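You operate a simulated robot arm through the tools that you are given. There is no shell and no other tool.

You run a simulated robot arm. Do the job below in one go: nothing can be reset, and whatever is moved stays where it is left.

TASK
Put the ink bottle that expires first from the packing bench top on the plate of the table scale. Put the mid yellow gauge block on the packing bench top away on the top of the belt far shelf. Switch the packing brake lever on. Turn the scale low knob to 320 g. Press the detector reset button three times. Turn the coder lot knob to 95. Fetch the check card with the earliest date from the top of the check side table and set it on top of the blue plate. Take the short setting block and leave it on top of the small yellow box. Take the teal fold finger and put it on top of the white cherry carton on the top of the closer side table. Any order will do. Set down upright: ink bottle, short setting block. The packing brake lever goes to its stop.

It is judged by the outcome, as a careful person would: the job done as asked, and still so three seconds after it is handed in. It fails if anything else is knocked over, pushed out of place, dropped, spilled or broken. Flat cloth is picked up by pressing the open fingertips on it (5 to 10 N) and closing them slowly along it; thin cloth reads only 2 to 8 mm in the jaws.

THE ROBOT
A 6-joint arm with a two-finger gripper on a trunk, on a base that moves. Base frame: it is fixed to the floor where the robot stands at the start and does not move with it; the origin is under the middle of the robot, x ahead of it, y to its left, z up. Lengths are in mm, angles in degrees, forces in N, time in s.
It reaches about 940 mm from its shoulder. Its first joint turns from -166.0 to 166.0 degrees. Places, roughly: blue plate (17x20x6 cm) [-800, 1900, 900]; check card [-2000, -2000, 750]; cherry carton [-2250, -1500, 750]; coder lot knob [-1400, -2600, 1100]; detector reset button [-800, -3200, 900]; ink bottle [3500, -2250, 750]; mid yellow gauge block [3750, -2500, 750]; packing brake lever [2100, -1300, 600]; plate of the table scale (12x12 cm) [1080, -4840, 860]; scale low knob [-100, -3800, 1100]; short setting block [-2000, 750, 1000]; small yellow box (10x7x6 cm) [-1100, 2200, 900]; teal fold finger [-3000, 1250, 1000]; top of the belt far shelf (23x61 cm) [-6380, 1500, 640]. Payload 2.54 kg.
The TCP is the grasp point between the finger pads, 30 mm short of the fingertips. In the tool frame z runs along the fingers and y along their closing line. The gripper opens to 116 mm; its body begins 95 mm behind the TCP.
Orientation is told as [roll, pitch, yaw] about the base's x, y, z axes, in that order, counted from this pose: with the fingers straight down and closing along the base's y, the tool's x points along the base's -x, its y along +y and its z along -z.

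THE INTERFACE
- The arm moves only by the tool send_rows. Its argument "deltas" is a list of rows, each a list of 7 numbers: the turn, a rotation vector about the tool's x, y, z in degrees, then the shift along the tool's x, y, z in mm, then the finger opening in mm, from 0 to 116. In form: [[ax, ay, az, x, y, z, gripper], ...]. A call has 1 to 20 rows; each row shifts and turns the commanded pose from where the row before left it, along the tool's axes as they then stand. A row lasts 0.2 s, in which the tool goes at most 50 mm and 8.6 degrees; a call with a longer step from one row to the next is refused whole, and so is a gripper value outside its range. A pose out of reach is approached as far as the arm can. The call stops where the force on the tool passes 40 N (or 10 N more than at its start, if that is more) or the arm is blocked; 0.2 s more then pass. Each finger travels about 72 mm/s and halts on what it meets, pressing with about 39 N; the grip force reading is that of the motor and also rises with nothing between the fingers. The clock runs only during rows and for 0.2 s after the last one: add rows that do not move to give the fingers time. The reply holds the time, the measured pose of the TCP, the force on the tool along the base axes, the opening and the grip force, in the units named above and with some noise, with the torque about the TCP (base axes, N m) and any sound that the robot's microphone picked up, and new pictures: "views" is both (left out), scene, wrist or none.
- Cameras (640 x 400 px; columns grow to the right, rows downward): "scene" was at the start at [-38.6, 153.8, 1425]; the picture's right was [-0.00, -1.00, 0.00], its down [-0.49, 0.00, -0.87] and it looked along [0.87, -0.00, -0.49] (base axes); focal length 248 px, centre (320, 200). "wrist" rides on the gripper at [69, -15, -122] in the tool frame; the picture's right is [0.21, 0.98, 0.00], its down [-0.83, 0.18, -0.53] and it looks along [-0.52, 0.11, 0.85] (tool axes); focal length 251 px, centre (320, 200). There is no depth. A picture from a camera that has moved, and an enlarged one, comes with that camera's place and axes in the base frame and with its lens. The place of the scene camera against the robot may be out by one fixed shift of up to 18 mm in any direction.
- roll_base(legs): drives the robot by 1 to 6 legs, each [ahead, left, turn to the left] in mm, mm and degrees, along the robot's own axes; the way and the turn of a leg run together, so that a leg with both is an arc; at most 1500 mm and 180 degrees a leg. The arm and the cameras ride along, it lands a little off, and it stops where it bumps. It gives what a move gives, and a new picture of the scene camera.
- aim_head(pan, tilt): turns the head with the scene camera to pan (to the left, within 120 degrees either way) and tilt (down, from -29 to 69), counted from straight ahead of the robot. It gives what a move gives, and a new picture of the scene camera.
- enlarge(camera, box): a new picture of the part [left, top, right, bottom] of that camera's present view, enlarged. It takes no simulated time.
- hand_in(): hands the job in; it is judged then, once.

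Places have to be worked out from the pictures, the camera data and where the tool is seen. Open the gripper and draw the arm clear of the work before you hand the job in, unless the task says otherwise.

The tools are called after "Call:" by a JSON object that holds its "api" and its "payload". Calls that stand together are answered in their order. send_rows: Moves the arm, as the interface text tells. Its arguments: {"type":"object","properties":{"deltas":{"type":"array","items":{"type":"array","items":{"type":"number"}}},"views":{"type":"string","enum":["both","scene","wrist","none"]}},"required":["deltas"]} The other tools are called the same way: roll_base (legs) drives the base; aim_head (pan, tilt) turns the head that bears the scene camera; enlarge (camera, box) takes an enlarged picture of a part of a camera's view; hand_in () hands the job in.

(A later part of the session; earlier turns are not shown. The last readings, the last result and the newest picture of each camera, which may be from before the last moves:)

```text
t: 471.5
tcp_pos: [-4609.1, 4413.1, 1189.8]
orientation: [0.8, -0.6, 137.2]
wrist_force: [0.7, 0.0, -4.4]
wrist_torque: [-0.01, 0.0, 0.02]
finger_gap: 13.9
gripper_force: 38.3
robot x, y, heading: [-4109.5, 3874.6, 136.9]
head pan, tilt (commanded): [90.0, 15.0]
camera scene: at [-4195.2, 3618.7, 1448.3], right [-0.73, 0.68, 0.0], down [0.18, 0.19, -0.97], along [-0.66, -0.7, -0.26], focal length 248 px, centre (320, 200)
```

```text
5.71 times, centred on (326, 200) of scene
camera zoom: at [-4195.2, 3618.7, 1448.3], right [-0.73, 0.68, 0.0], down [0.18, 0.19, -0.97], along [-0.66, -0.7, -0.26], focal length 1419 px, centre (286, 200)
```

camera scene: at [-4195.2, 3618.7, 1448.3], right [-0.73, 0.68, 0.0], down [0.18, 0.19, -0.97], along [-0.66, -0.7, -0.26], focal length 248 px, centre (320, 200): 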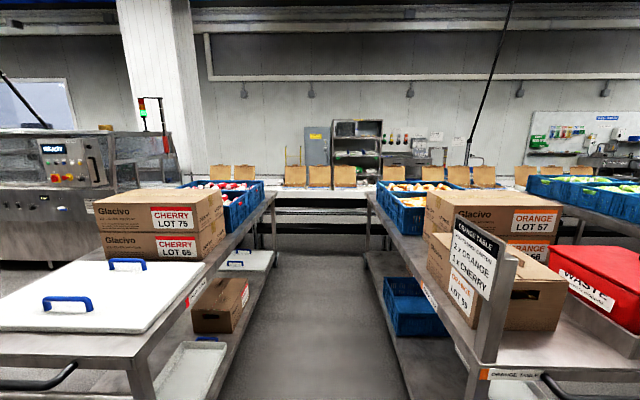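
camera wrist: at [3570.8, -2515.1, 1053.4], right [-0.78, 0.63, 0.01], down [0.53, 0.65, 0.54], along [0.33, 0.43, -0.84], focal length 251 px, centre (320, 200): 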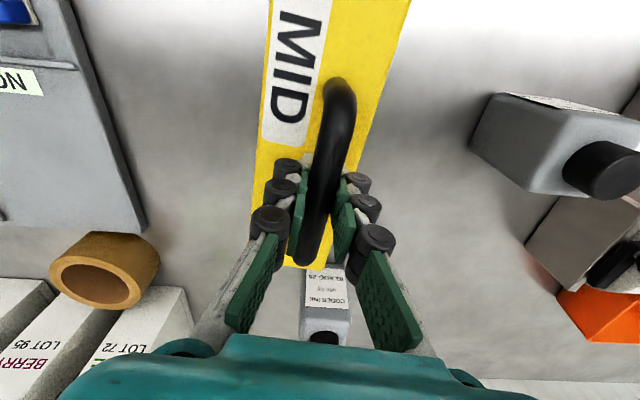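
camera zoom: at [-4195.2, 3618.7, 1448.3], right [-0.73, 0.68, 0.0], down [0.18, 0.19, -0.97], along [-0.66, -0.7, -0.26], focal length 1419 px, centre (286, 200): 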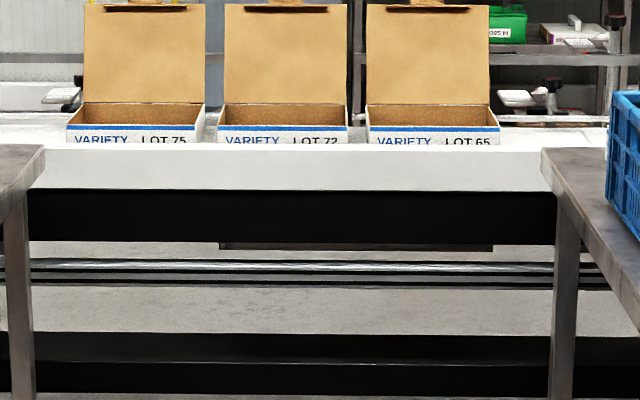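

The shelf is on the far side of the packing belt (its underside shows below the belt). I'll look for a way round to that side.

Call:
{"api": "aim_head", "payload": {"pan": 55, "tilt": 10}}

Call:
{"api": "aim_head", "payload": {"pan": 118, "tilt": 10}}

```text
t: 472.6
tcp_pos: [-4610.5, 4412.9, 1191.8]
orientation: [0.8, -0.6, 137.3]
wrist_force: [1.0, -0.4, -4.8]
wrist_torque: [-0.02, -0.01, -0.01]
finger_gap: 13.9
gripper_force: 38.6
robot x, y, heading: [-4104.6, 3872.1, 137.0]
head pan, tilt (commanded): [55.0, 10.0]
camera scene: at [-4222.3, 3667.7, 1456.4], right [-0.21, 0.98, 0.0], down [0.17, 0.04, -0.98], along [-0.96, -0.2, -0.17], focal length 248 px, centre (320, 200)
```

scene: 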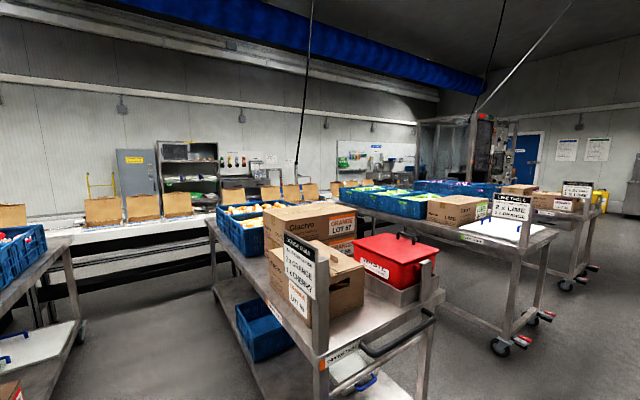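

```text
t: 473.9
tcp_pos: [-4610.9, 4412.6, 1190.3]
orientation: [0.8, -0.6, 137.2]
wrist_force: [-0.3, 1.2, -5.4]
wrist_torque: [-0.06, -0.01, -0.01]
finger_gap: 14.0
gripper_force: 38.1
robot x, y, heading: [-4106.7, 3874.9, 136.7]
head pan, tilt (commanded): [118.0, 10.0]
camera scene: at [-4155.6, 3597.1, 1456.4], right [-0.97, 0.26, 0.0], down [0.05, 0.17, -0.98], along [-0.26, -0.95, -0.17], focal length 248 px, centre (320, 200)
```

scene: 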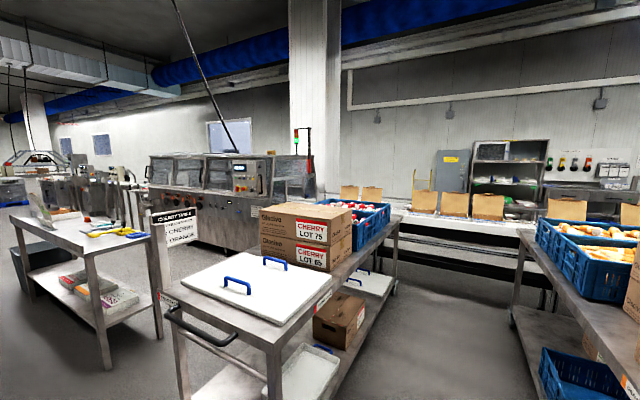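

The area behind the belt looks open; I need a way round. I'll look towards the belt's far end.

Call:
{"api": "aim_head", "payload": {"pan": 45, "tilt": 8}}

Call:
{"api": "enlarge", "payload": {"camera": "scene", "box": [230, 90, 470, 240]}}

```text
t: 475.3
tcp_pos: [-4611.0, 4412.2, 1191.0]
orientation: [0.9, -0.7, 137.2]
wrist_force: [0.7, 0.1, -5.6]
wrist_torque: [0.0, -0.02, -0.02]
finger_gap: 14.0
gripper_force: 38.9
robot x, y, heading: [-4108.1, 3871.6, 137.0]
head pan, tilt (commanded): [45.0, 8.0]
camera scene: at [-4223.8, 3683.8, 1459.7], right [-0.03, 1.0, 0.0], down [0.14, 0.0, -0.99], along [-0.99, -0.03, -0.14], focal length 248 px, centre (320, 200)
```

scene: 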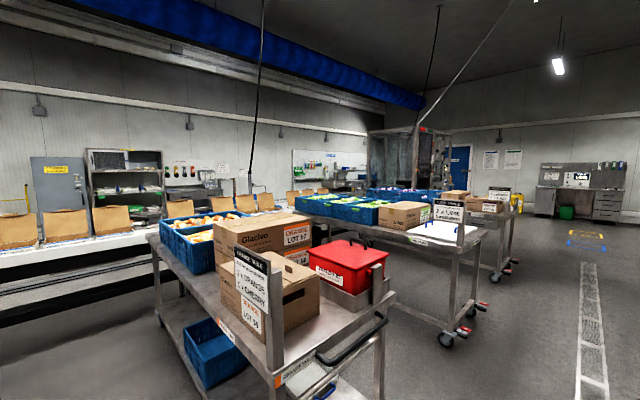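

```text
2.67 times, centred on (350, 165) of scene
camera zoom: at [-4223.8, 3683.8, 1459.7], right [-0.03, 1.0, 0.0], down [0.14, 0.0, -0.99], along [-0.99, -0.03, -0.14], focal length 662 px, centre (240, 293)
```

zoom: 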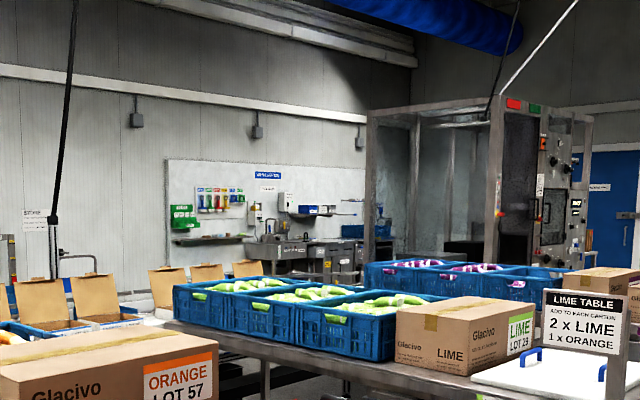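

I'll drive further down the aisle to see whether I can get round the belt's end cell.

Call:
{"api": "roll_base", "payload": {"legs": [[0, 0, -2], [1500, 0, 0], [1300, 0, 0]]}}

Call:
{"api": "aim_head", "payload": {"pan": 40, "tilt": 10}}

Call:
{"api": "aim_head", "payload": {"pan": 80, "tilt": 10}}

```text
t: 489.4
tcp_pos: [-6580.7, 6436.2, 1190.7]
orientation: [0.8, -0.7, 135.3]
wrist_force: [-0.2, -0.2, -5.4]
wrist_torque: [-0.01, -0.02, 0.0]
finger_gap: 14.2
gripper_force: 38.1
robot x, y, heading: [-6094.3, 5878.9, 134.8]
head pan, tilt (commanded): [45.0, 8.0]
camera scene: at [-6219.5, 5693.6, 1459.7], right [0.0, 1.0, 0.0], down [0.14, 0.0, -0.99], along [-0.99, 0.0, -0.14], focal length 248 px, centre (320, 200)
```

scene: 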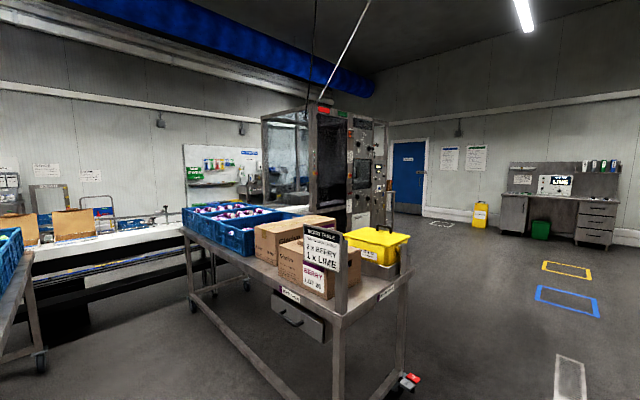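

```text
t: 490.0
tcp_pos: [-6581.2, 6435.8, 1191.6]
orientation: [0.8, -0.6, 135.3]
wrist_force: [0.2, -1.2, -5.5]
wrist_torque: [-0.01, -0.01, -0.01]
finger_gap: 13.9
gripper_force: 38.6
robot x, y, heading: [-6097.7, 5880.4, 135.0]
head pan, tilt (commanded): [40.0, 10.0]
camera scene: at [-6219.5, 5701.6, 1456.4], right [0.09, 1.0, 0.0], down [0.17, -0.02, -0.98], along [-0.98, 0.09, -0.17], focal length 248 px, centre (320, 200)
```

scene: 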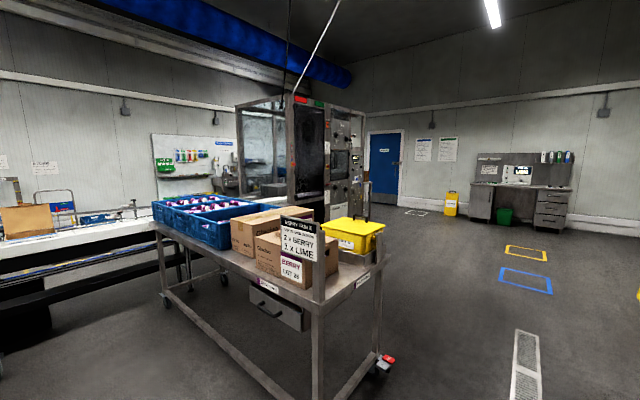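

```text
t: 491.1
tcp_pos: [-6580.7, 6436.2, 1191.0]
orientation: [0.8, -0.7, 135.3]
wrist_force: [-0.4, -0.3, -5.1]
wrist_torque: [-0.04, 0.01, -0.02]
finger_gap: 14.2
gripper_force: 37.6
robot x, y, heading: [-6096.7, 5878.8, 134.6]
head pan, tilt (commanded): [80.0, 10.0]
camera scene: at [-6203.2, 5640.3, 1456.4], right [-0.57, 0.82, 0.0], down [0.14, 0.1, -0.98], along [-0.81, -0.56, -0.17], focal length 248 px, centre (320, 200)
```

scene: 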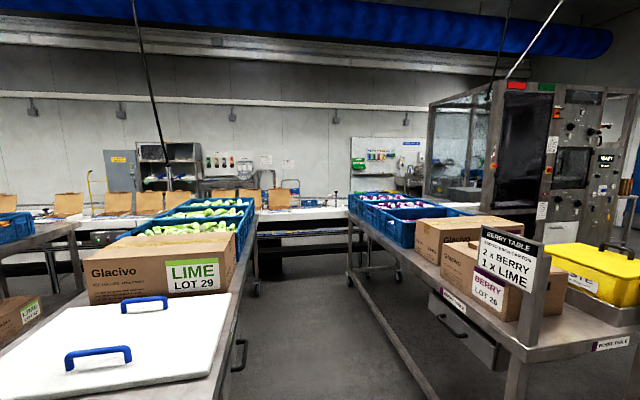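

The cell at the belt's end spans roughly u −10900…−12960 and n −3000…−4400, with open floor beyond it. I'll continue down the aisle to look around its far side.

Call:
{"api": "roll_base", "payload": {"legs": [[1500, 0, 0], [1500, 0, 0], [1500, 0, 0]]}}

Call:
{"api": "aim_head", "payload": {"pan": 50, "tilt": 12}}

Call:
{"api": "aim_head", "payload": {"pan": 95, "tilt": 12}}

```text
t: 512.6
tcp_pos: [-9777.9, 9616.9, 1190.9]
orientation: [0.8, -0.5, 135.3]
wrist_force: [-0.3, 1.1, -4.5]
wrist_torque: [-0.01, -0.01, -0.05]
finger_gap: 13.8
gripper_force: 38.5
robot x, y, heading: [-9294.7, 9059.1, 134.9]
head pan, tilt (commanded): [80.0, 10.0]
camera scene: at [-9400.0, 8821.8, 1456.4], right [-0.57, 0.82, 0.0], down [0.14, 0.1, -0.98], along [-0.81, -0.56, -0.17], focal length 248 px, centre (320, 200)
```

scene: 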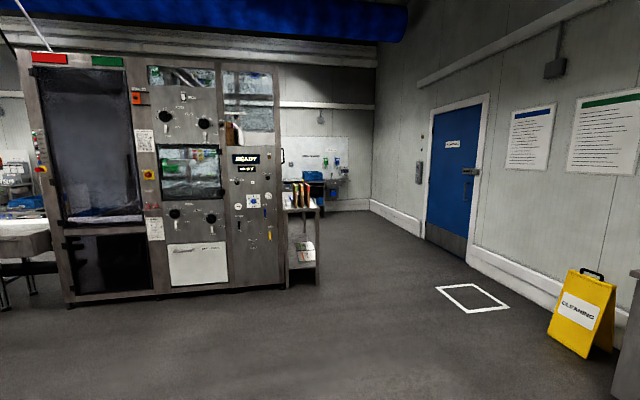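

```text
t: 513.6
tcp_pos: [-9778.2, 9617.1, 1190.4]
orientation: [0.8, -0.7, 135.3]
wrist_force: [0.5, 0.6, -5.9]
wrist_torque: [-0.04, 0.01, -0.02]
finger_gap: 13.9
gripper_force: 38.2
robot x, y, heading: [-9288.7, 9060.6, 134.8]
head pan, tilt (commanded): [50.0, 12.0]
camera scene: at [-9416.7, 8866.9, 1453.2], right [-0.09, 1.0, 0.0], down [0.21, 0.02, -0.98], along [-0.97, -0.09, -0.21], focal length 248 px, centre (320, 200)
```

scene: 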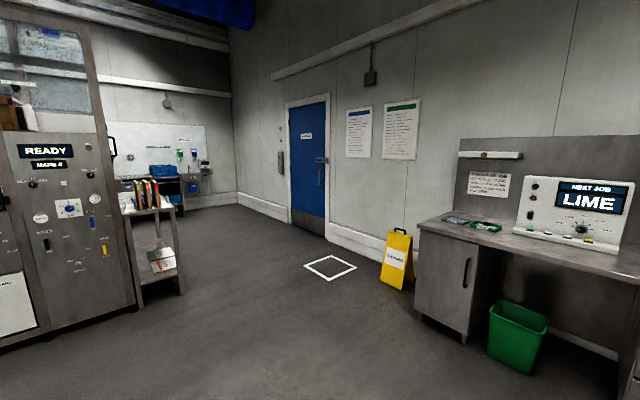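

```text
t: 514.7
tcp_pos: [-9779.0, 9616.5, 1190.1]
orientation: [0.8, -0.6, 135.3]
wrist_force: [-0.2, 0.1, -4.8]
wrist_torque: [-0.02, -0.01, 0.01]
finger_gap: 14.1
gripper_force: 38.6
robot x, y, heading: [-9293.3, 9063.8, 135.1]
head pan, tilt (commanded): [95.0, 12.0]
camera scene: at [-9383.9, 8803.7, 1453.2], right [-0.76, 0.64, 0.0], down [0.13, 0.16, -0.98], along [-0.63, -0.75, -0.21], focal length 248 px, centre (320, 200)
```

scene: 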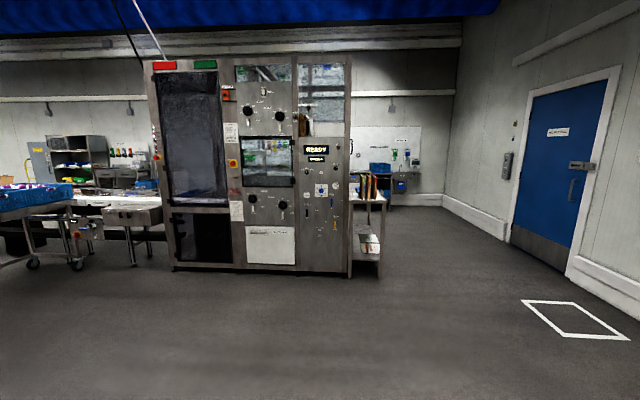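

There is a ~1.9 m passage between the cell's side rack and the door wall. I'll turn, sidestep and drive through it towards the back of the room.

Call:
{"api": "roll_base", "payload": {"legs": [[0, 0, 90], [0, -1100, 0], [1500, 0, 0], [1500, 0, 0]]}}

Call:
{"api": "aim_head", "payload": {"pan": 20, "tilt": 15}}

Call:
{"api": "aim_head", "payload": {"pan": 70, "tilt": 15}}

```text
t: 538.3
tcp_pos: [-12798.5, 7275.1, 1191.8]
orientation: [0.9, -0.6, -135.7]
wrist_force: [0.3, 0.0, -5.4]
wrist_torque: [-0.02, -0.03, 0.02]
finger_gap: 13.9
gripper_force: 38.7
robot x, y, heading: [-12231.2, 7749.0, -136.3]
head pan, tilt (commanded): [95.0, 12.0]
camera scene: at [-11982.3, 7665.6, 1453.2], right [-0.66, -0.75, 0.0], down [-0.16, 0.14, -0.98], along [0.74, -0.64, -0.21], focal length 248 px, centre (320, 200)
```

scene: 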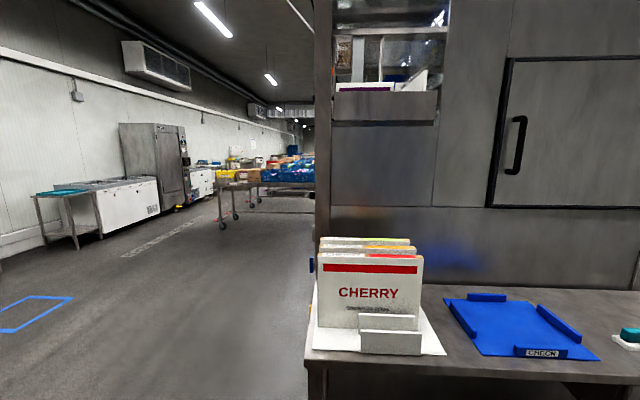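

```text
t: 539.8
tcp_pos: [-12798.9, 7272.6, 1191.2]
orientation: [0.7, -0.6, -135.8]
wrist_force: [-0.1, 0.0, -4.2]
wrist_torque: [0.01, 0.0, 0.02]
finger_gap: 14.2
gripper_force: 38.5
robot x, y, heading: [-12233.3, 7745.6, -136.0]
head pan, tilt (commanded): [20.0, 15.0]
camera scene: at [-12093.7, 7643.2, 1448.3], right [-0.9, 0.44, 0.0], down [0.11, 0.23, -0.97], along [-0.43, -0.87, -0.26], focal length 248 px, centre (320, 200)
```

scene: 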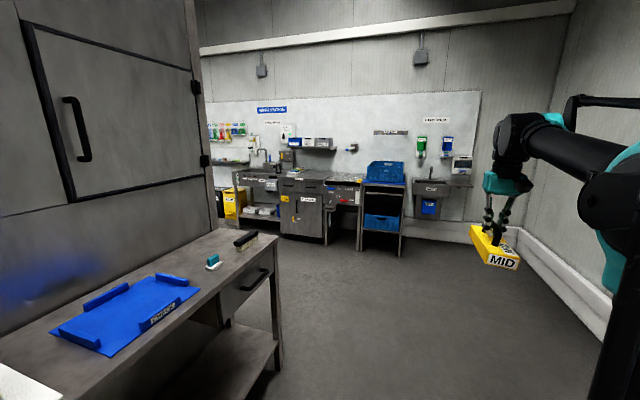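

```text
t: 540.9
tcp_pos: [-12798.0, 7274.5, 1190.8]
orientation: [0.9, -0.6, -135.7]
wrist_force: [-0.6, -0.2, -5.1]
wrist_torque: [0.04, -0.01, 0.01]
finger_gap: 14.2
gripper_force: 38.6
robot x, y, heading: [-12231.5, 7746.7, -136.0]
head pan, tilt (commanded): [70.0, 15.0]
camera scene: at [-12014.8, 7641.5, 1448.3], right [-0.92, -0.4, 0.0], down [-0.1, 0.24, -0.97], along [0.39, -0.88, -0.26], focal length 248 px, centre (320, 200)
```

scene: 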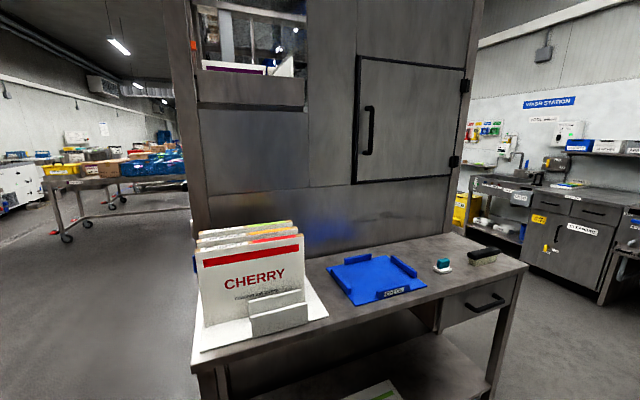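

The passage opens to a wash area behind the cell. I'll continue ahead and look left along the back of the belt.

Call:
{"api": "roll_base", "payload": {"legs": [[0, 0, 1], [1450, 0, 0]]}}

Call:
{"api": "aim_head", "payload": {"pan": 90, "tilt": 15}}

```text
t: 548.6
tcp_pos: [-13846.5, 6236.7, 1190.7]
orientation: [0.9, -0.6, -135.4]
wrist_force: [-0.5, 0.3, -4.5]
wrist_torque: [0.05, -0.01, 0.01]
finger_gap: 13.9
gripper_force: 38.3
robot x, y, heading: [-13287.9, 6713.9, -135.9]
head pan, tilt (commanded): [70.0, 15.0]
camera scene: at [-13065.8, 6609.2, 1448.3], right [-0.91, -0.41, 0.0], down [-0.11, 0.24, -0.97], along [0.4, -0.88, -0.26], focal length 248 px, centre (320, 200)
```

scene: 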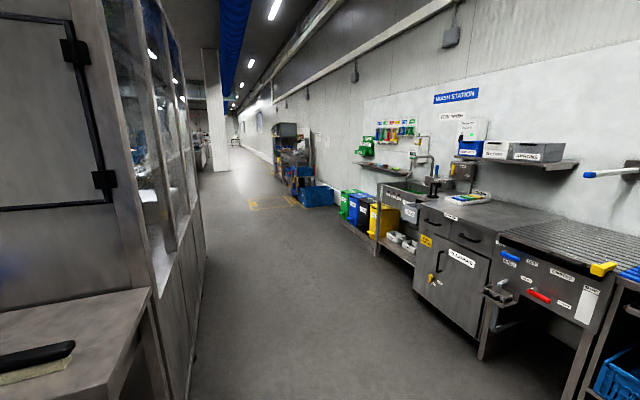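

```text
t: 549.4
tcp_pos: [-13845.6, 6235.0, 1190.7]
orientation: [0.7, -0.7, -135.5]
wrist_force: [0.1, 0.5, -4.7]
wrist_torque: [0.02, -0.02, 0.0]
finger_gap: 14.1
gripper_force: 38.5
robot x, y, heading: [-13285.4, 6711.5, -135.6]
head pan, tilt (commanded): [90.0, 15.0]
camera scene: at [-13039.0, 6627.4, 1448.3], right [-0.72, -0.7, 0.0], down [-0.18, 0.19, -0.97], along [0.67, -0.69, -0.26], focal length 248 px, centre (320, 200)
```

scene: 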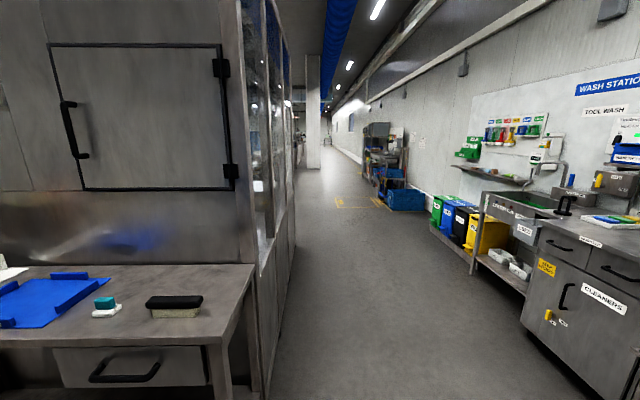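

A clear corridor runs behind the cell and belt. I'll turn into it and drive along.

Call:
{"api": "roll_base", "payload": {"legs": [[0, 0, 90.6], [1500, -150, 0], [1500, 0, 0], [1500, 0, 0], [1500, 0, 0]]}}

Call:
{"api": "aim_head", "payload": {"pan": 20, "tilt": 15}}

```text
refused: leg 2 is longer than a leg can be; nothing moved
```

```text
t: 550.8
tcp_pos: [-13846.6, 6237.1, 1191.0]
orientation: [0.8, -0.6, -135.5]
wrist_force: [-0.3, 0.1, -4.5]
wrist_torque: [0.01, -0.01, -0.03]
finger_gap: 14.0
gripper_force: 38.8
robot x, y, heading: [-13282.3, 6713.9, -135.9]
head pan, tilt (commanded): [20.0, 15.0]
camera scene: at [-13144.6, 6610.2, 1448.3], right [-0.9, 0.43, 0.0], down [0.11, 0.23, -0.97], along [-0.42, -0.87, -0.26], focal length 248 px, centre (320, 200)
```

scene: 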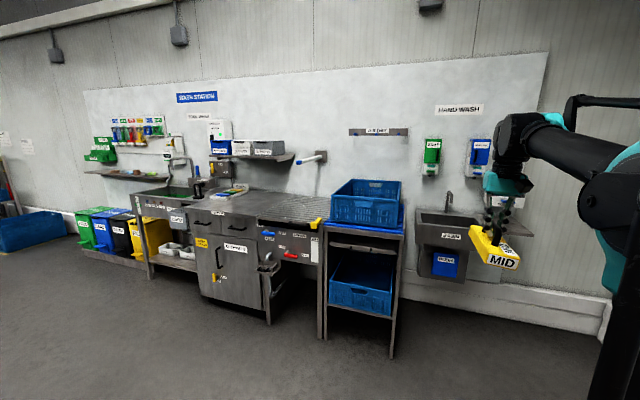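

That leg was slightly too long; I'll resend with shorter legs.

Call:
{"api": "roll_base", "payload": {"legs": [[0, 0, 90.8], [1400, -150, 0], [1500, 0, 0], [1500, 0, 0], [1500, 0, 0]]}}

Call:
{"api": "aim_head", "payload": {"pan": 20, "tilt": 15}}

```text
t: 582.9
tcp_pos: [-8793.4, 1797.5, 1191.0]
orientation: [0.8, -0.5, -45.7]
wrist_force: [-0.7, -0.4, -5.1]
wrist_torque: [0.05, 0.01, 0.01]
finger_gap: 13.6
gripper_force: 38.6
robot x, y, heading: [-9270.5, 2365.0, -45.9]
head pan, tilt (commanded): [20.0, 15.0]
camera scene: at [-9169.2, 2514.6, 1448.3], right [-0.44, -0.9, 0.0], down [-0.23, 0.11, -0.97], along [0.87, -0.42, -0.26], focal length 248 px, centre (320, 200)
```

scene: 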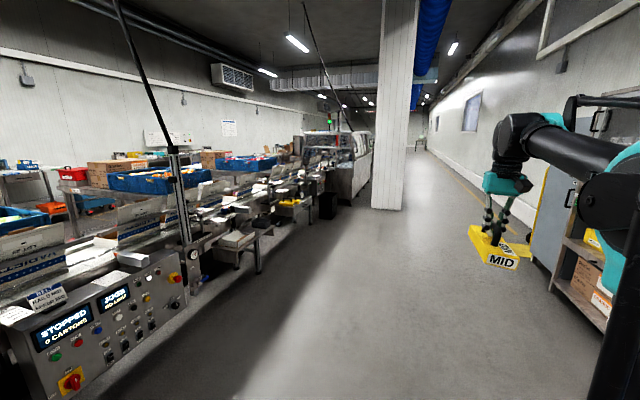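

```text
t: 583.5
tcp_pos: [-8792.7, 1798.5, 1191.3]
orientation: [0.8, -0.6, -45.7]
wrist_force: [-0.4, 0.4, -5.1]
wrist_torque: [0.05, 0.02, 0.02]
finger_gap: 13.8
gripper_force: 38.6
robot x, y, heading: [-9268.4, 2361.7, -46.0]
head pan, tilt (commanded): [20.0, 15.0]
camera scene: at [-9169.2, 2514.6, 1448.3], right [-0.44, -0.9, 0.0], down [-0.23, 0.11, -0.97], along [0.87, -0.42, -0.26], focal length 248 px, centre (320, 200)
```

scene: 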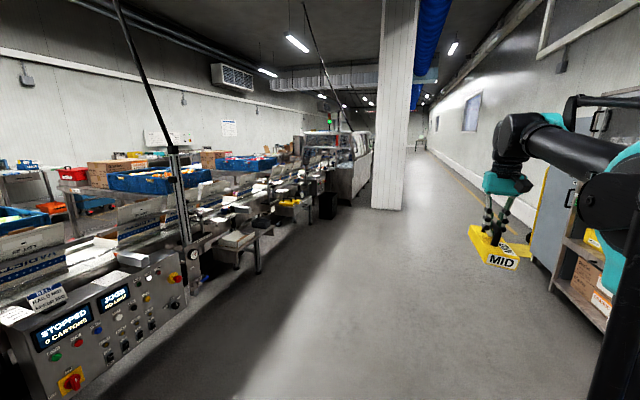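

I'm behind the belt now. The shelf should be at about (295,201); I'll enlarge that.

Call:
{"api": "enlarge", "payload": {"camera": "scene", "box": [200, 160, 344, 250]}}

```text
4.44 times, centred on (272, 205) of scene
camera zoom: at [-9169.2, 2514.6, 1448.3], right [-0.44, -0.9, 0.0], down [-0.23, 0.11, -0.97], along [0.87, -0.42, -0.26], focal length 1104 px, centre (533, 178)
```

zoom: 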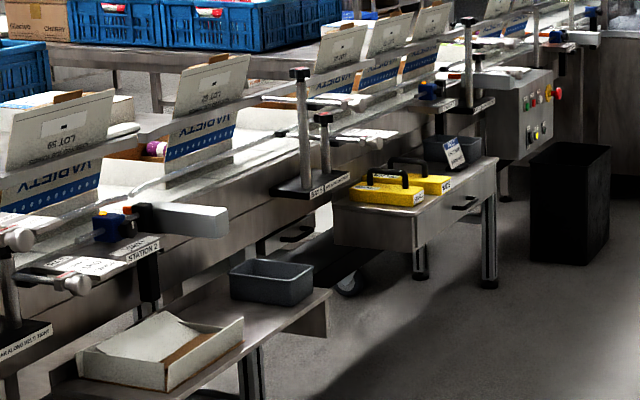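

That is the shelf: it holds two other yellow gauge blocks and a grey bin. I'll drive up opposite it and turn to face it.

Call:
{"api": "roll_base", "payload": {"legs": [[0, 0, 1], [1300, 0, 0], [1280, 0, 0], [0, 0, 90]]}}

Call:
{"api": "aim_head", "payload": {"pan": 0, "tilt": 25}}

```text
t: 600.1
tcp_pos: [-6893.8, 1047.3, 1191.5]
orientation: [0.9, -0.7, 45.8]
wrist_force: [0.6, -0.7, -6.3]
wrist_torque: [0.0, 0.03, -0.03]
finger_gap: 14.2
gripper_force: 38.2
robot x, y, heading: [-7446.9, 554.0, 45.3]
head pan, tilt (commanded): [20.0, 15.0]
camera scene: at [-7606.3, 666.8, 1448.3], right [0.91, -0.42, 0.0], down [-0.11, -0.24, -0.97], along [0.4, 0.88, -0.26], focal length 248 px, centre (320, 200)
```

scene: 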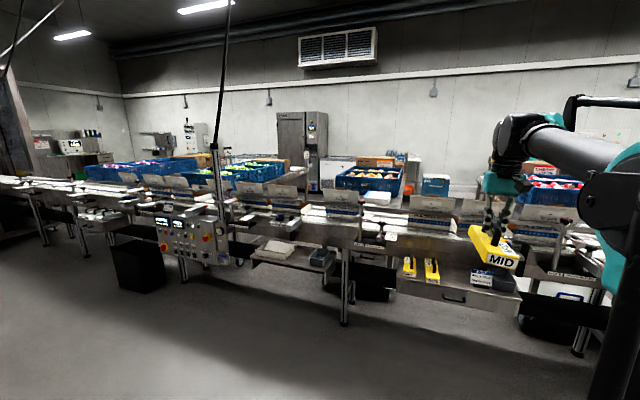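

```text
t: 601.0
tcp_pos: [-6893.5, 1048.4, 1191.1]
orientation: [0.8, -0.6, 45.8]
wrist_force: [-0.4, 1.1, -5.8]
wrist_torque: [0.0, 0.04, 0.01]
finger_gap: 14.2
gripper_force: 38.3
robot x, y, heading: [-7446.1, 557.8, 45.5]
head pan, tilt (commanded): [0.0, 25.0]
camera scene: at [-7580.6, 647.6, 1432.1], right [0.71, -0.7, 0.0], down [-0.3, -0.3, -0.91], along [0.64, 0.65, -0.42], focal length 248 px, centre (320, 200)
```

scene: 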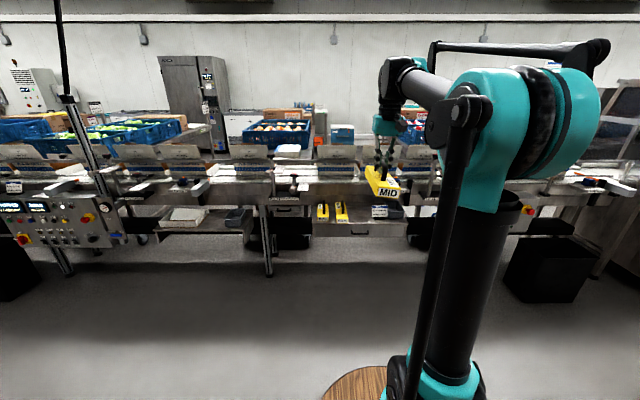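

I'm facing the shelf. I'll enlarge it to see the free space.

Call:
{"api": "enlarge", "payload": {"camera": "scene", "box": [270, 170, 430, 260]}}

Call:
{"api": "enlarge", "payload": {"camera": "wrist", "box": [0, 0, 640, 400]}}

```text
4.00 times, centred on (350, 215) of scene
camera zoom: at [-7580.6, 647.6, 1432.1], right [0.71, -0.7, 0.0], down [-0.3, -0.3, -0.91], along [0.64, 0.65, -0.42], focal length 994 px, centre (200, 140)
```

zoom: 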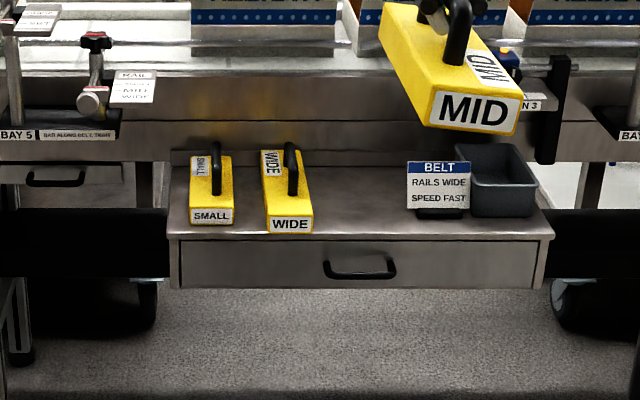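

```text
1.00 times, centred on (320, 200) of wrist (not enlarged: the box is as wide or as high as the picture)
camera zoom: at [-6931.0, 985.5, 1311.2], right [-0.85, 0.53, 0.01], down [0.45, 0.71, 0.55], along [0.28, 0.47, -0.84], focal length 251 px, centre (320, 200)
```

zoom: 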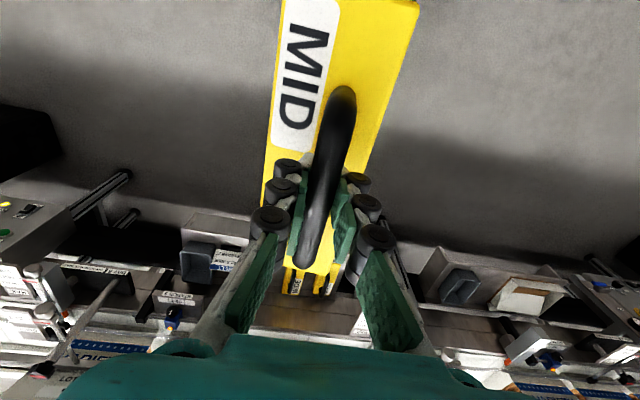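

There is a ~150 mm wide free space on the shelf between WIDE and the BELT sign, right at the shelf's centre. I'll drive closer.

Call:
{"api": "roll_base", "payload": {"legs": [[530, -20, -0.4]]}}

Call:
{"api": "enlarge", "payload": {"camera": "wrist", "box": [0, 0, 640, 400]}}

Call:
{"api": "aim_head", "payload": {"pan": 0, "tilt": 40}}

Call:
{"api": "enlarge", "payload": {"camera": "scene", "box": [290, 130, 450, 230]}}

```text
t: 604.0
tcp_pos: [-6501.6, 1407.1, 1191.8]
orientation: [0.8, -0.7, 45.5]
wrist_force: [0.3, -0.3, -4.8]
wrist_torque: [-0.01, 0.03, -0.03]
finger_gap: 14.1
gripper_force: 38.5
robot x, y, heading: [-7057.9, 919.8, 45.0]
head pan, tilt (commanded): [0.0, 25.0]
camera scene: at [-7191.5, 1011.3, 1432.0], right [0.71, -0.71, 0.0], down [-0.3, -0.3, -0.91], along [0.64, 0.64, -0.42], focal length 248 px, centre (320, 200)
```

scene: 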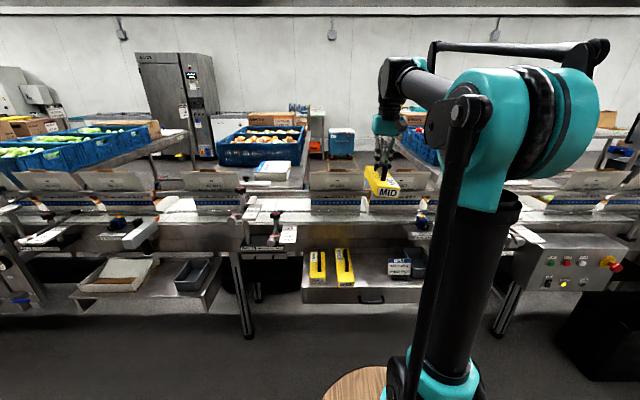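

```text
1.00 times, centred on (320, 200) of wrist (not enlarged: the box is as wide or as high as the picture)
camera zoom: at [-6539.7, 1344.8, 1311.2], right [-0.85, 0.53, 0.01], down [0.45, 0.71, 0.55], along [0.28, 0.47, -0.84], focal length 251 px, centre (320, 200)
```

zoom: 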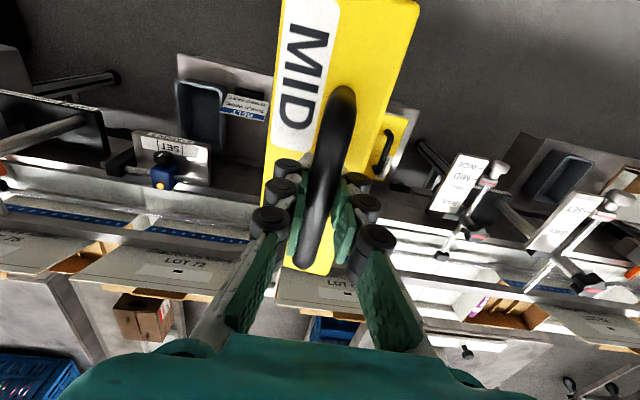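

```text
t: 604.8
tcp_pos: [-6501.6, 1406.7, 1191.2]
orientation: [0.7, -0.6, 45.3]
wrist_force: [0.1, 0.4, -5.2]
wrist_torque: [-0.03, 0.06, -0.01]
finger_gap: 14.1
gripper_force: 38.3
robot x, y, heading: [-7057.5, 917.4, 45.2]
head pan, tilt (commanded): [0.0, 40.0]
camera scene: at [-7196.6, 1006.3, 1408.8], right [0.71, -0.71, 0.0], down [-0.45, -0.45, -0.77], along [0.54, 0.54, -0.64], focal length 248 px, centre (320, 200)
```

scene: 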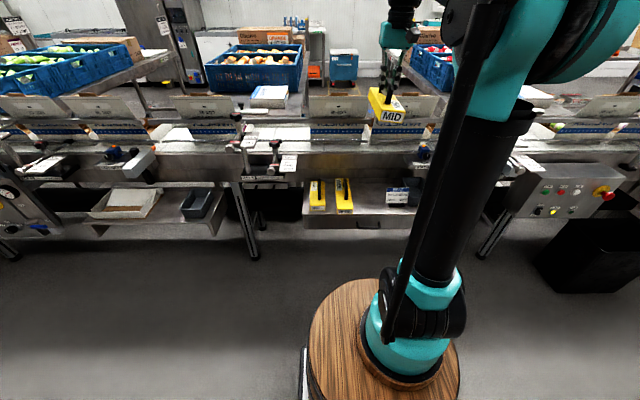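

```text
4.00 times, centred on (370, 180) of scene
camera zoom: at [-7196.6, 1006.3, 1408.8], right [0.71, -0.71, 0.0], down [-0.45, -0.45, -0.77], along [0.54, 0.54, -0.64], focal length 994 px, centre (120, 280)
```

zoom: 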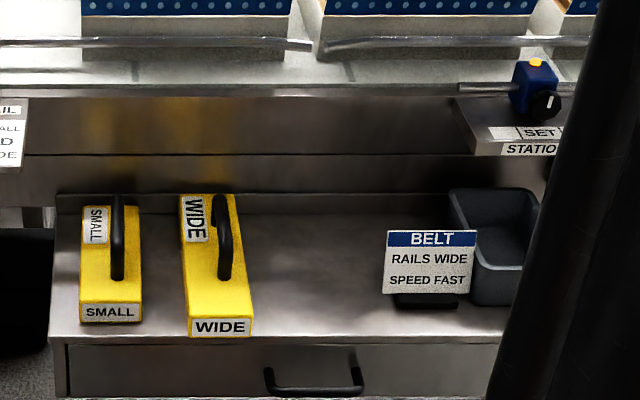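

The free space is between WIDE (right edge u≈−5670) and the BELT sign (u≈−5500). I'll bring MID over it, staying ~25 mm short of the belt's side, and descend to a check height.

Call:
{"api": "send_rows", "payload": {"deltas": [[0, 0, 0, -37, -3, 0, 5], [0, 0, 0, -37, -3, 0, 5], [0, 0, 0, -37, -3, 0, 5], [0, 0, 0, 0, 0, 45, 5], [0, 0, 0, 0, 0, 45, 5], [0, 0, 0, 0, 0, 45, 5], [0, 0, 0, 0, 0, 45, 5], [0, 0, 0, 0, 0, 45, 5], [0, 0, 0, 0, 0, 45, 5], [0, 0, 0, 0, 0, 45, 5], [0, 0, 0, 0, 0, 0, 5]], "views": "both"}}

Call:
{"api": "enlarge", "payload": {"camera": "scene", "box": [290, 130, 450, 230]}}

```text
t: 607.2
tcp_pos: [-6418.4, 1486.1, 877.3]
orientation: [0.8, -0.6, 45.3]
wrist_force: [-0.2, 0.3, -4.7]
wrist_torque: [-0.03, 0.03, 0.0]
finger_gap: 13.9
gripper_force: 37.9
robot x, y, heading: [-7053.9, 924.8, 45.2]
head pan, tilt (commanded): [0.0, 40.0]
camera scene: at [-7196.6, 1006.3, 1408.7], right [0.71, -0.71, 0.0], down [-0.45, -0.45, -0.77], along [0.54, 0.54, -0.64], focal length 248 px, centre (320, 200)
camera wrist: at [-6455.7, 1422.9, 997.7], right [-0.85, 0.53, 0.01], down [0.45, 0.71, 0.55], along [0.28, 0.47, -0.84], focal length 251 px, centre (320, 200)
```

scene: 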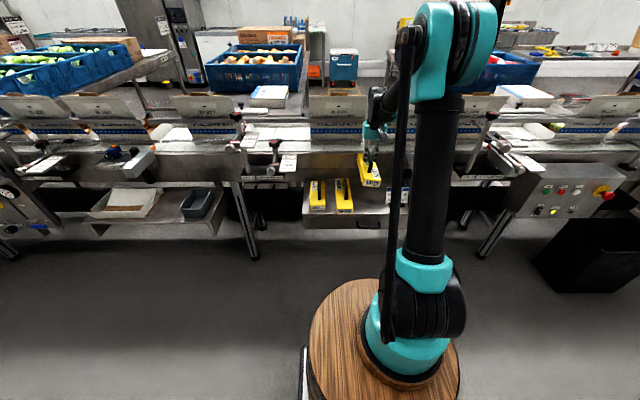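
wrist: 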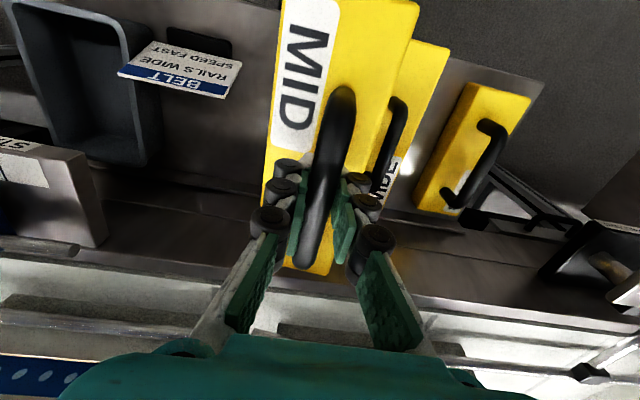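

```text
4.00 times, centred on (370, 180) of scene
camera zoom: at [-7196.6, 1006.3, 1408.7], right [0.71, -0.71, 0.0], down [-0.45, -0.45, -0.77], along [0.54, 0.54, -0.64], focal length 994 px, centre (120, 280)
```

zoom: 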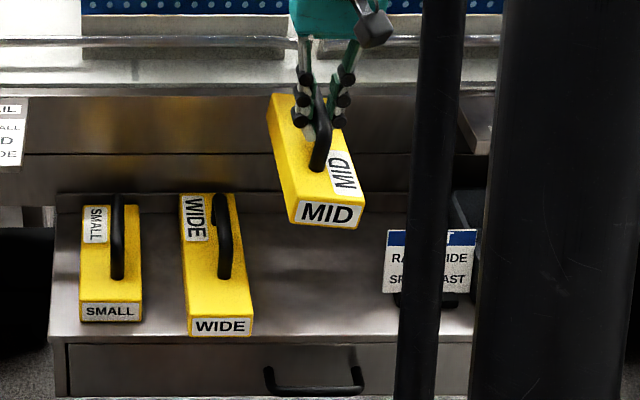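

MID is aligned with its siblings; the gap's centre is at u≈−5571, so I'll shift 18 mm and lower to ~20 mm above the shelf.

Call:
{"api": "send_rows", "payload": {"deltas": [[0, 0, 0, 0, -9, 35, 5], [0, 0, 0, 0, -9, 35, 5], [0, 0, 0, 0, 0, 35, 5], [0, 0, 0, 0, 0, 28, 5], [0, 0, 0, 0, 0, 0, 5]], "views": "both"}}

Call:
{"api": "enlarge", "payload": {"camera": "scene", "box": [290, 130, 450, 230]}}

```text
t: 608.4
tcp_pos: [-6405.4, 1475.0, 743.8]
orientation: [0.8, -0.6, 45.5]
wrist_force: [0.6, 0.0, -4.6]
wrist_torque: [-0.03, 0.0, 0.0]
finger_gap: 13.9
gripper_force: 38.5
robot x, y, heading: [-7056.7, 924.0, 45.1]
head pan, tilt (commanded): [0.0, 40.0]
camera scene: at [-7196.5, 1006.3, 1408.7], right [0.71, -0.71, 0.0], down [-0.45, -0.45, -0.77], along [0.54, 0.54, -0.64], focal length 248 px, centre (320, 200)
camera wrist: at [-6443.2, 1412.9, 863.7], right [-0.85, 0.53, 0.01], down [0.45, 0.71, 0.55], along [0.28, 0.47, -0.84], focal length 251 px, centre (320, 200)
```

scene: 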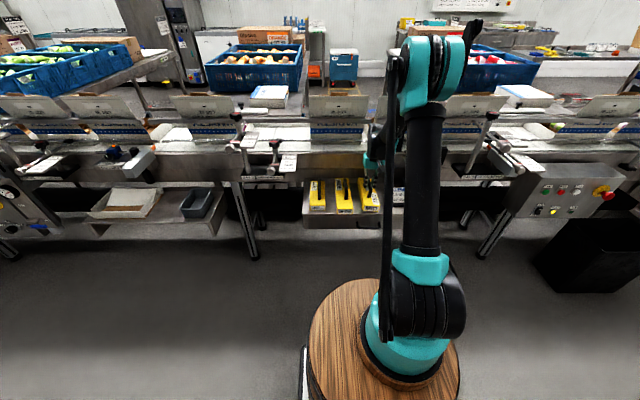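
wrist: 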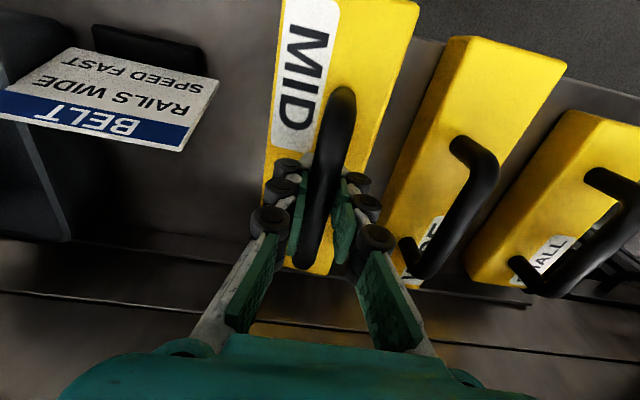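

```text
4.00 times, centred on (370, 180) of scene
camera zoom: at [-7196.5, 1006.3, 1408.7], right [0.71, -0.71, 0.0], down [-0.45, -0.45, -0.77], along [0.54, 0.54, -0.64], focal length 994 px, centre (120, 280)
```

zoom: 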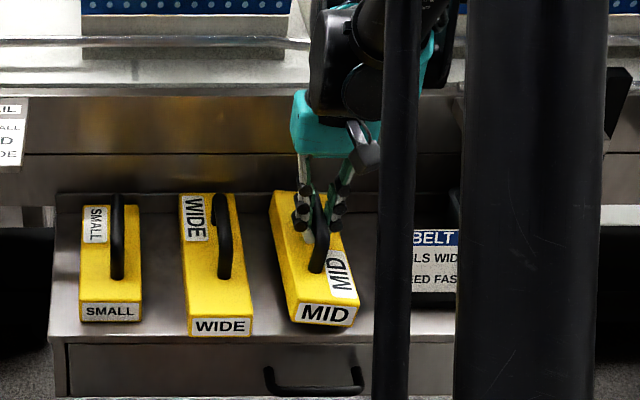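

MID hovers in the gap. I'll move it 17 mm deeper to line up with WIDE, lower it, and creep to contact.

Call:
{"api": "send_rows", "payload": {"deltas": [[0, 0, 0, -9, 0, 6, 5], [0, 0, 0, -8, 0, 6, 5], [0, 0, 0, 0, 0, 4, 5], [0, 0, 0, 0, 0, 0, 5]], "views": "none"}}

Call:
{"api": "send_rows", "payload": {"deltas": [[0, 0, 0, 0, 0, 2.5, 5], [0, 0, 0, 0, 0, 2, 5], [0, 0, 0, 0, 0, 2, 5], [0, 0, 0, 0, 0, 0, 5]], "views": "none"}}

```text
t: 609.4
tcp_pos: [-6392.7, 1487.0, 728.4]
orientation: [0.8, -0.6, 45.5]
wrist_force: [0.2, -0.3, -5.4]
wrist_torque: [-0.02, 0.01, 0.01]
finger_gap: 13.8
gripper_force: 38.7
robot x, y, heading: [-7054.9, 920.7, 44.9]
head pan, tilt (commanded): [0.0, 40.0]
```

```text
t: 610.4
tcp_pos: [-6394.9, 1487.9, 721.7]
orientation: [0.7, -0.5, 45.4]
wrist_force: [-2.8, 0.9, 4.5]
wrist_torque: [0.0, 0.0, 0.03]
finger_gap: 13.9
gripper_force: 38.7
robot x, y, heading: [-7057.8, 923.0, 45.2]
head pan, tilt (commanded): [0.0, 40.0]
```

Contact is made at TCP z≈722. I'll look before releasing.

Call:
{"api": "send_rows", "payload": {"deltas": [[0, 0, 0, 0, 0, 0.7, 5], [0, 0, 0, 0, 0, 0, 5]], "views": "wrist"}}

Call:
{"api": "enlarge", "payload": {"camera": "scene", "box": [290, 130, 450, 230]}}

```text
t: 611.0
tcp_pos: [-6394.6, 1487.1, 721.9]
orientation: [0.8, -0.7, 45.4]
wrist_force: [1.5, 5.1, 24.3]
wrist_torque: [-0.31, 0.28, 0.04]
finger_gap: 13.8
gripper_force: 38.3
robot x, y, heading: [-7056.5, 923.4, 44.8]
head pan, tilt (commanded): [0.0, 40.0]
camera wrist: at [-6431.6, 1425.2, 841.7], right [-0.85, 0.53, 0.01], down [0.45, 0.71, 0.55], along [0.28, 0.47, -0.84], focal length 251 px, centre (320, 200)
```

wrist: 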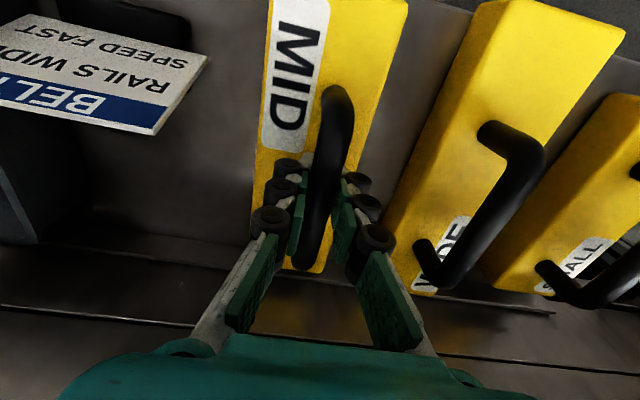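

```text
4.00 times, centred on (370, 180) of scene
camera zoom: at [-7197.3, 1005.8, 1408.7], right [0.71, -0.71, 0.0], down [-0.45, -0.45, -0.77], along [0.54, 0.54, -0.64], focal length 994 px, centre (120, 280)
```

zoom: 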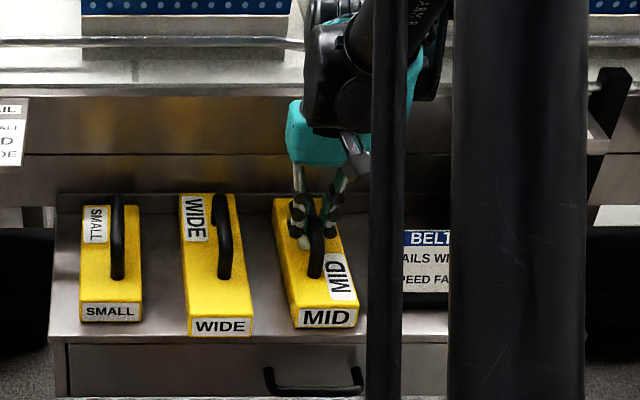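

MID sits on the shelf beside WIDE. I'll ease up, open, and lift clear.

Call:
{"api": "send_rows", "payload": {"deltas": [[0, 0, 0, 0, 0, -1.5, 8], [0, 0, 0, 0, 0, 0, 16], [0, 0, 0, 0, 0, 0, 24], [0, 0, 0, 0, 0, 0, 34], [0, 0, 0, 0, 0, 0, 44], [0, 0, 0, 0, 0, -10, 50], [0, 0, 0, 0, 0, -30, 50], [0, 0, 0, 0, 0, -45, 50], [0, 0, 0, 0, 0, -45, 50], [0, 0, 0, 0, 0, -45, 50], [0, 0, 0, 0, 0, -45, 50], [0, 0, 0, 0, 0, -45, 50], [0, 0, 0, 0, 0, -45, 50]], "views": "both"}}

Call:
{"api": "enlarge", "payload": {"camera": "scene", "box": [290, 130, 450, 230]}}

```text
t: 613.8
tcp_pos: [-6392.4, 1481.4, 1033.3]
orientation: [0.8, -0.6, 45.4]
wrist_force: [0.9, 0.1, 0.1]
wrist_torque: [-0.01, 0.02, 0.0]
finger_gap: 50.1
gripper_force: 0.1
robot x, y, heading: [-7053.9, 920.8, 44.9]
head pan, tilt (commanded): [0.0, 40.0]
camera scene: at [-7196.6, 1006.3, 1408.7], right [0.71, -0.71, 0.0], down [-0.45, -0.45, -0.77], along [0.54, 0.54, -0.64], focal length 248 px, centre (320, 200)
camera wrist: at [-6431.2, 1419.6, 1152.5], right [-0.85, 0.53, 0.01], down [0.45, 0.71, 0.55], along [0.28, 0.47, -0.84], focal length 251 px, centre (320, 200)
```

scene: 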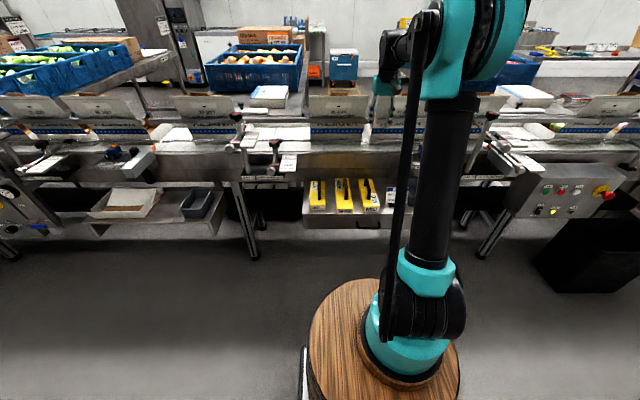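
wrist: 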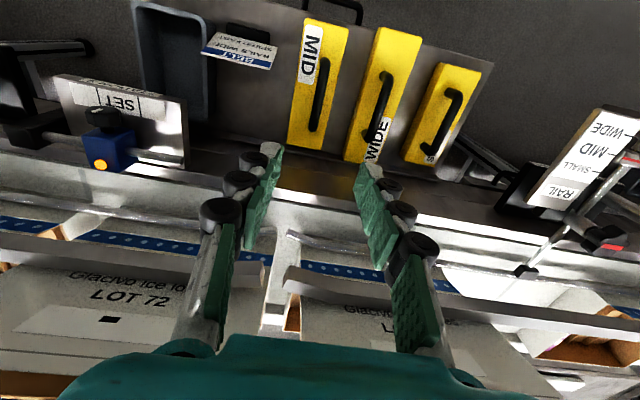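

```text
4.00 times, centred on (370, 180) of scene
camera zoom: at [-7196.6, 1006.3, 1408.7], right [0.71, -0.71, 0.0], down [-0.45, -0.45, -0.77], along [0.54, 0.54, -0.64], focal length 994 px, centre (120, 280)
```

zoom: 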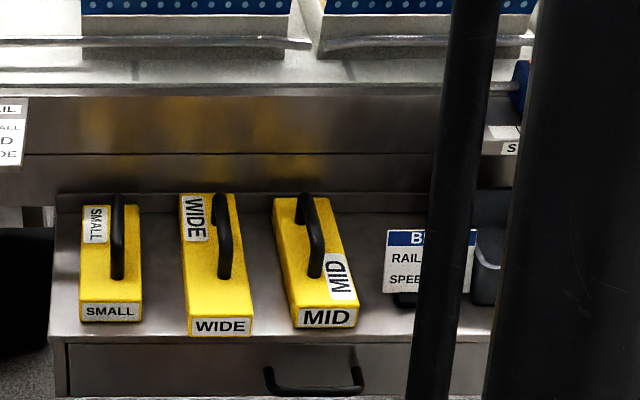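

All three gauge blocks stand side by side on the shelf. I'll draw the arm clear, back the base off, and do a last look before handing in.

Call:
{"api": "send_rows", "payload": {"deltas": [[0, 0, 0, 0, 0, -40, 80], [0, 0, 0, 10, 0, -40, 80], [0, 0, 0, 20, 0, -40, 80], [0, 0, 0, 30, 0, -25, 80], [0, 0, 0, 40, 0, 0, 80], [0, 0, 0, 40, 0, 0, 80], [0, 0, 0, 40, 0, 0, 80]], "views": "none"}}

Call:
{"api": "roll_base", "payload": {"legs": [[-400, 0, 0]]}}

Call:
{"api": "enlarge", "payload": {"camera": "scene", "box": [270, 120, 430, 220]}}

```text
t: 615.4
tcp_pos: [-6520.2, 1353.1, 1175.9]
orientation: [0.8, -0.6, 45.4]
wrist_force: [0.8, 0.1, 0.1]
wrist_torque: [-0.04, 0.06, -0.01]
finger_gap: 80.2
gripper_force: 0.0
robot x, y, heading: [-7054.5, 920.2, 45.0]
head pan, tilt (commanded): [0.0, 40.0]
```

```text
t: 617.9
tcp_pos: [-6802.3, 1066.6, 1174.8]
orientation: [0.7, -0.6, 45.4]
wrist_force: [-0.2, 0.2, 0.0]
wrist_torque: [0.0, 0.02, 0.03]
finger_gap: 80.2
gripper_force: 0.0
robot x, y, heading: [-7336.0, 642.7, 45.0]
head pan, tilt (commanded): [0.0, 40.0]
camera scene: at [-7480.1, 722.7, 1408.7], right [0.71, -0.71, 0.0], down [-0.45, -0.45, -0.77], along [0.54, 0.54, -0.64], focal length 248 px, centre (320, 200)
```

scene: 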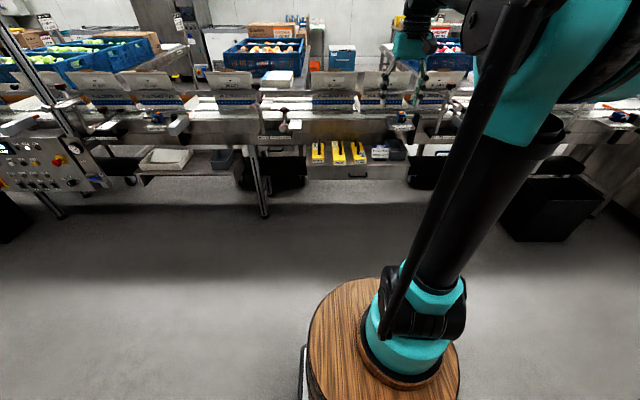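

```text
4.00 times, centred on (350, 170) of scene
camera zoom: at [-7480.1, 722.7, 1408.7], right [0.71, -0.71, 0.0], down [-0.45, -0.45, -0.77], along [0.54, 0.54, -0.64], focal length 994 px, centre (200, 320)
```

zoom: 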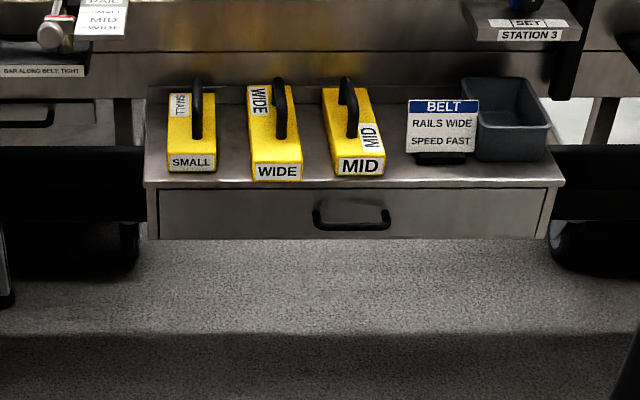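

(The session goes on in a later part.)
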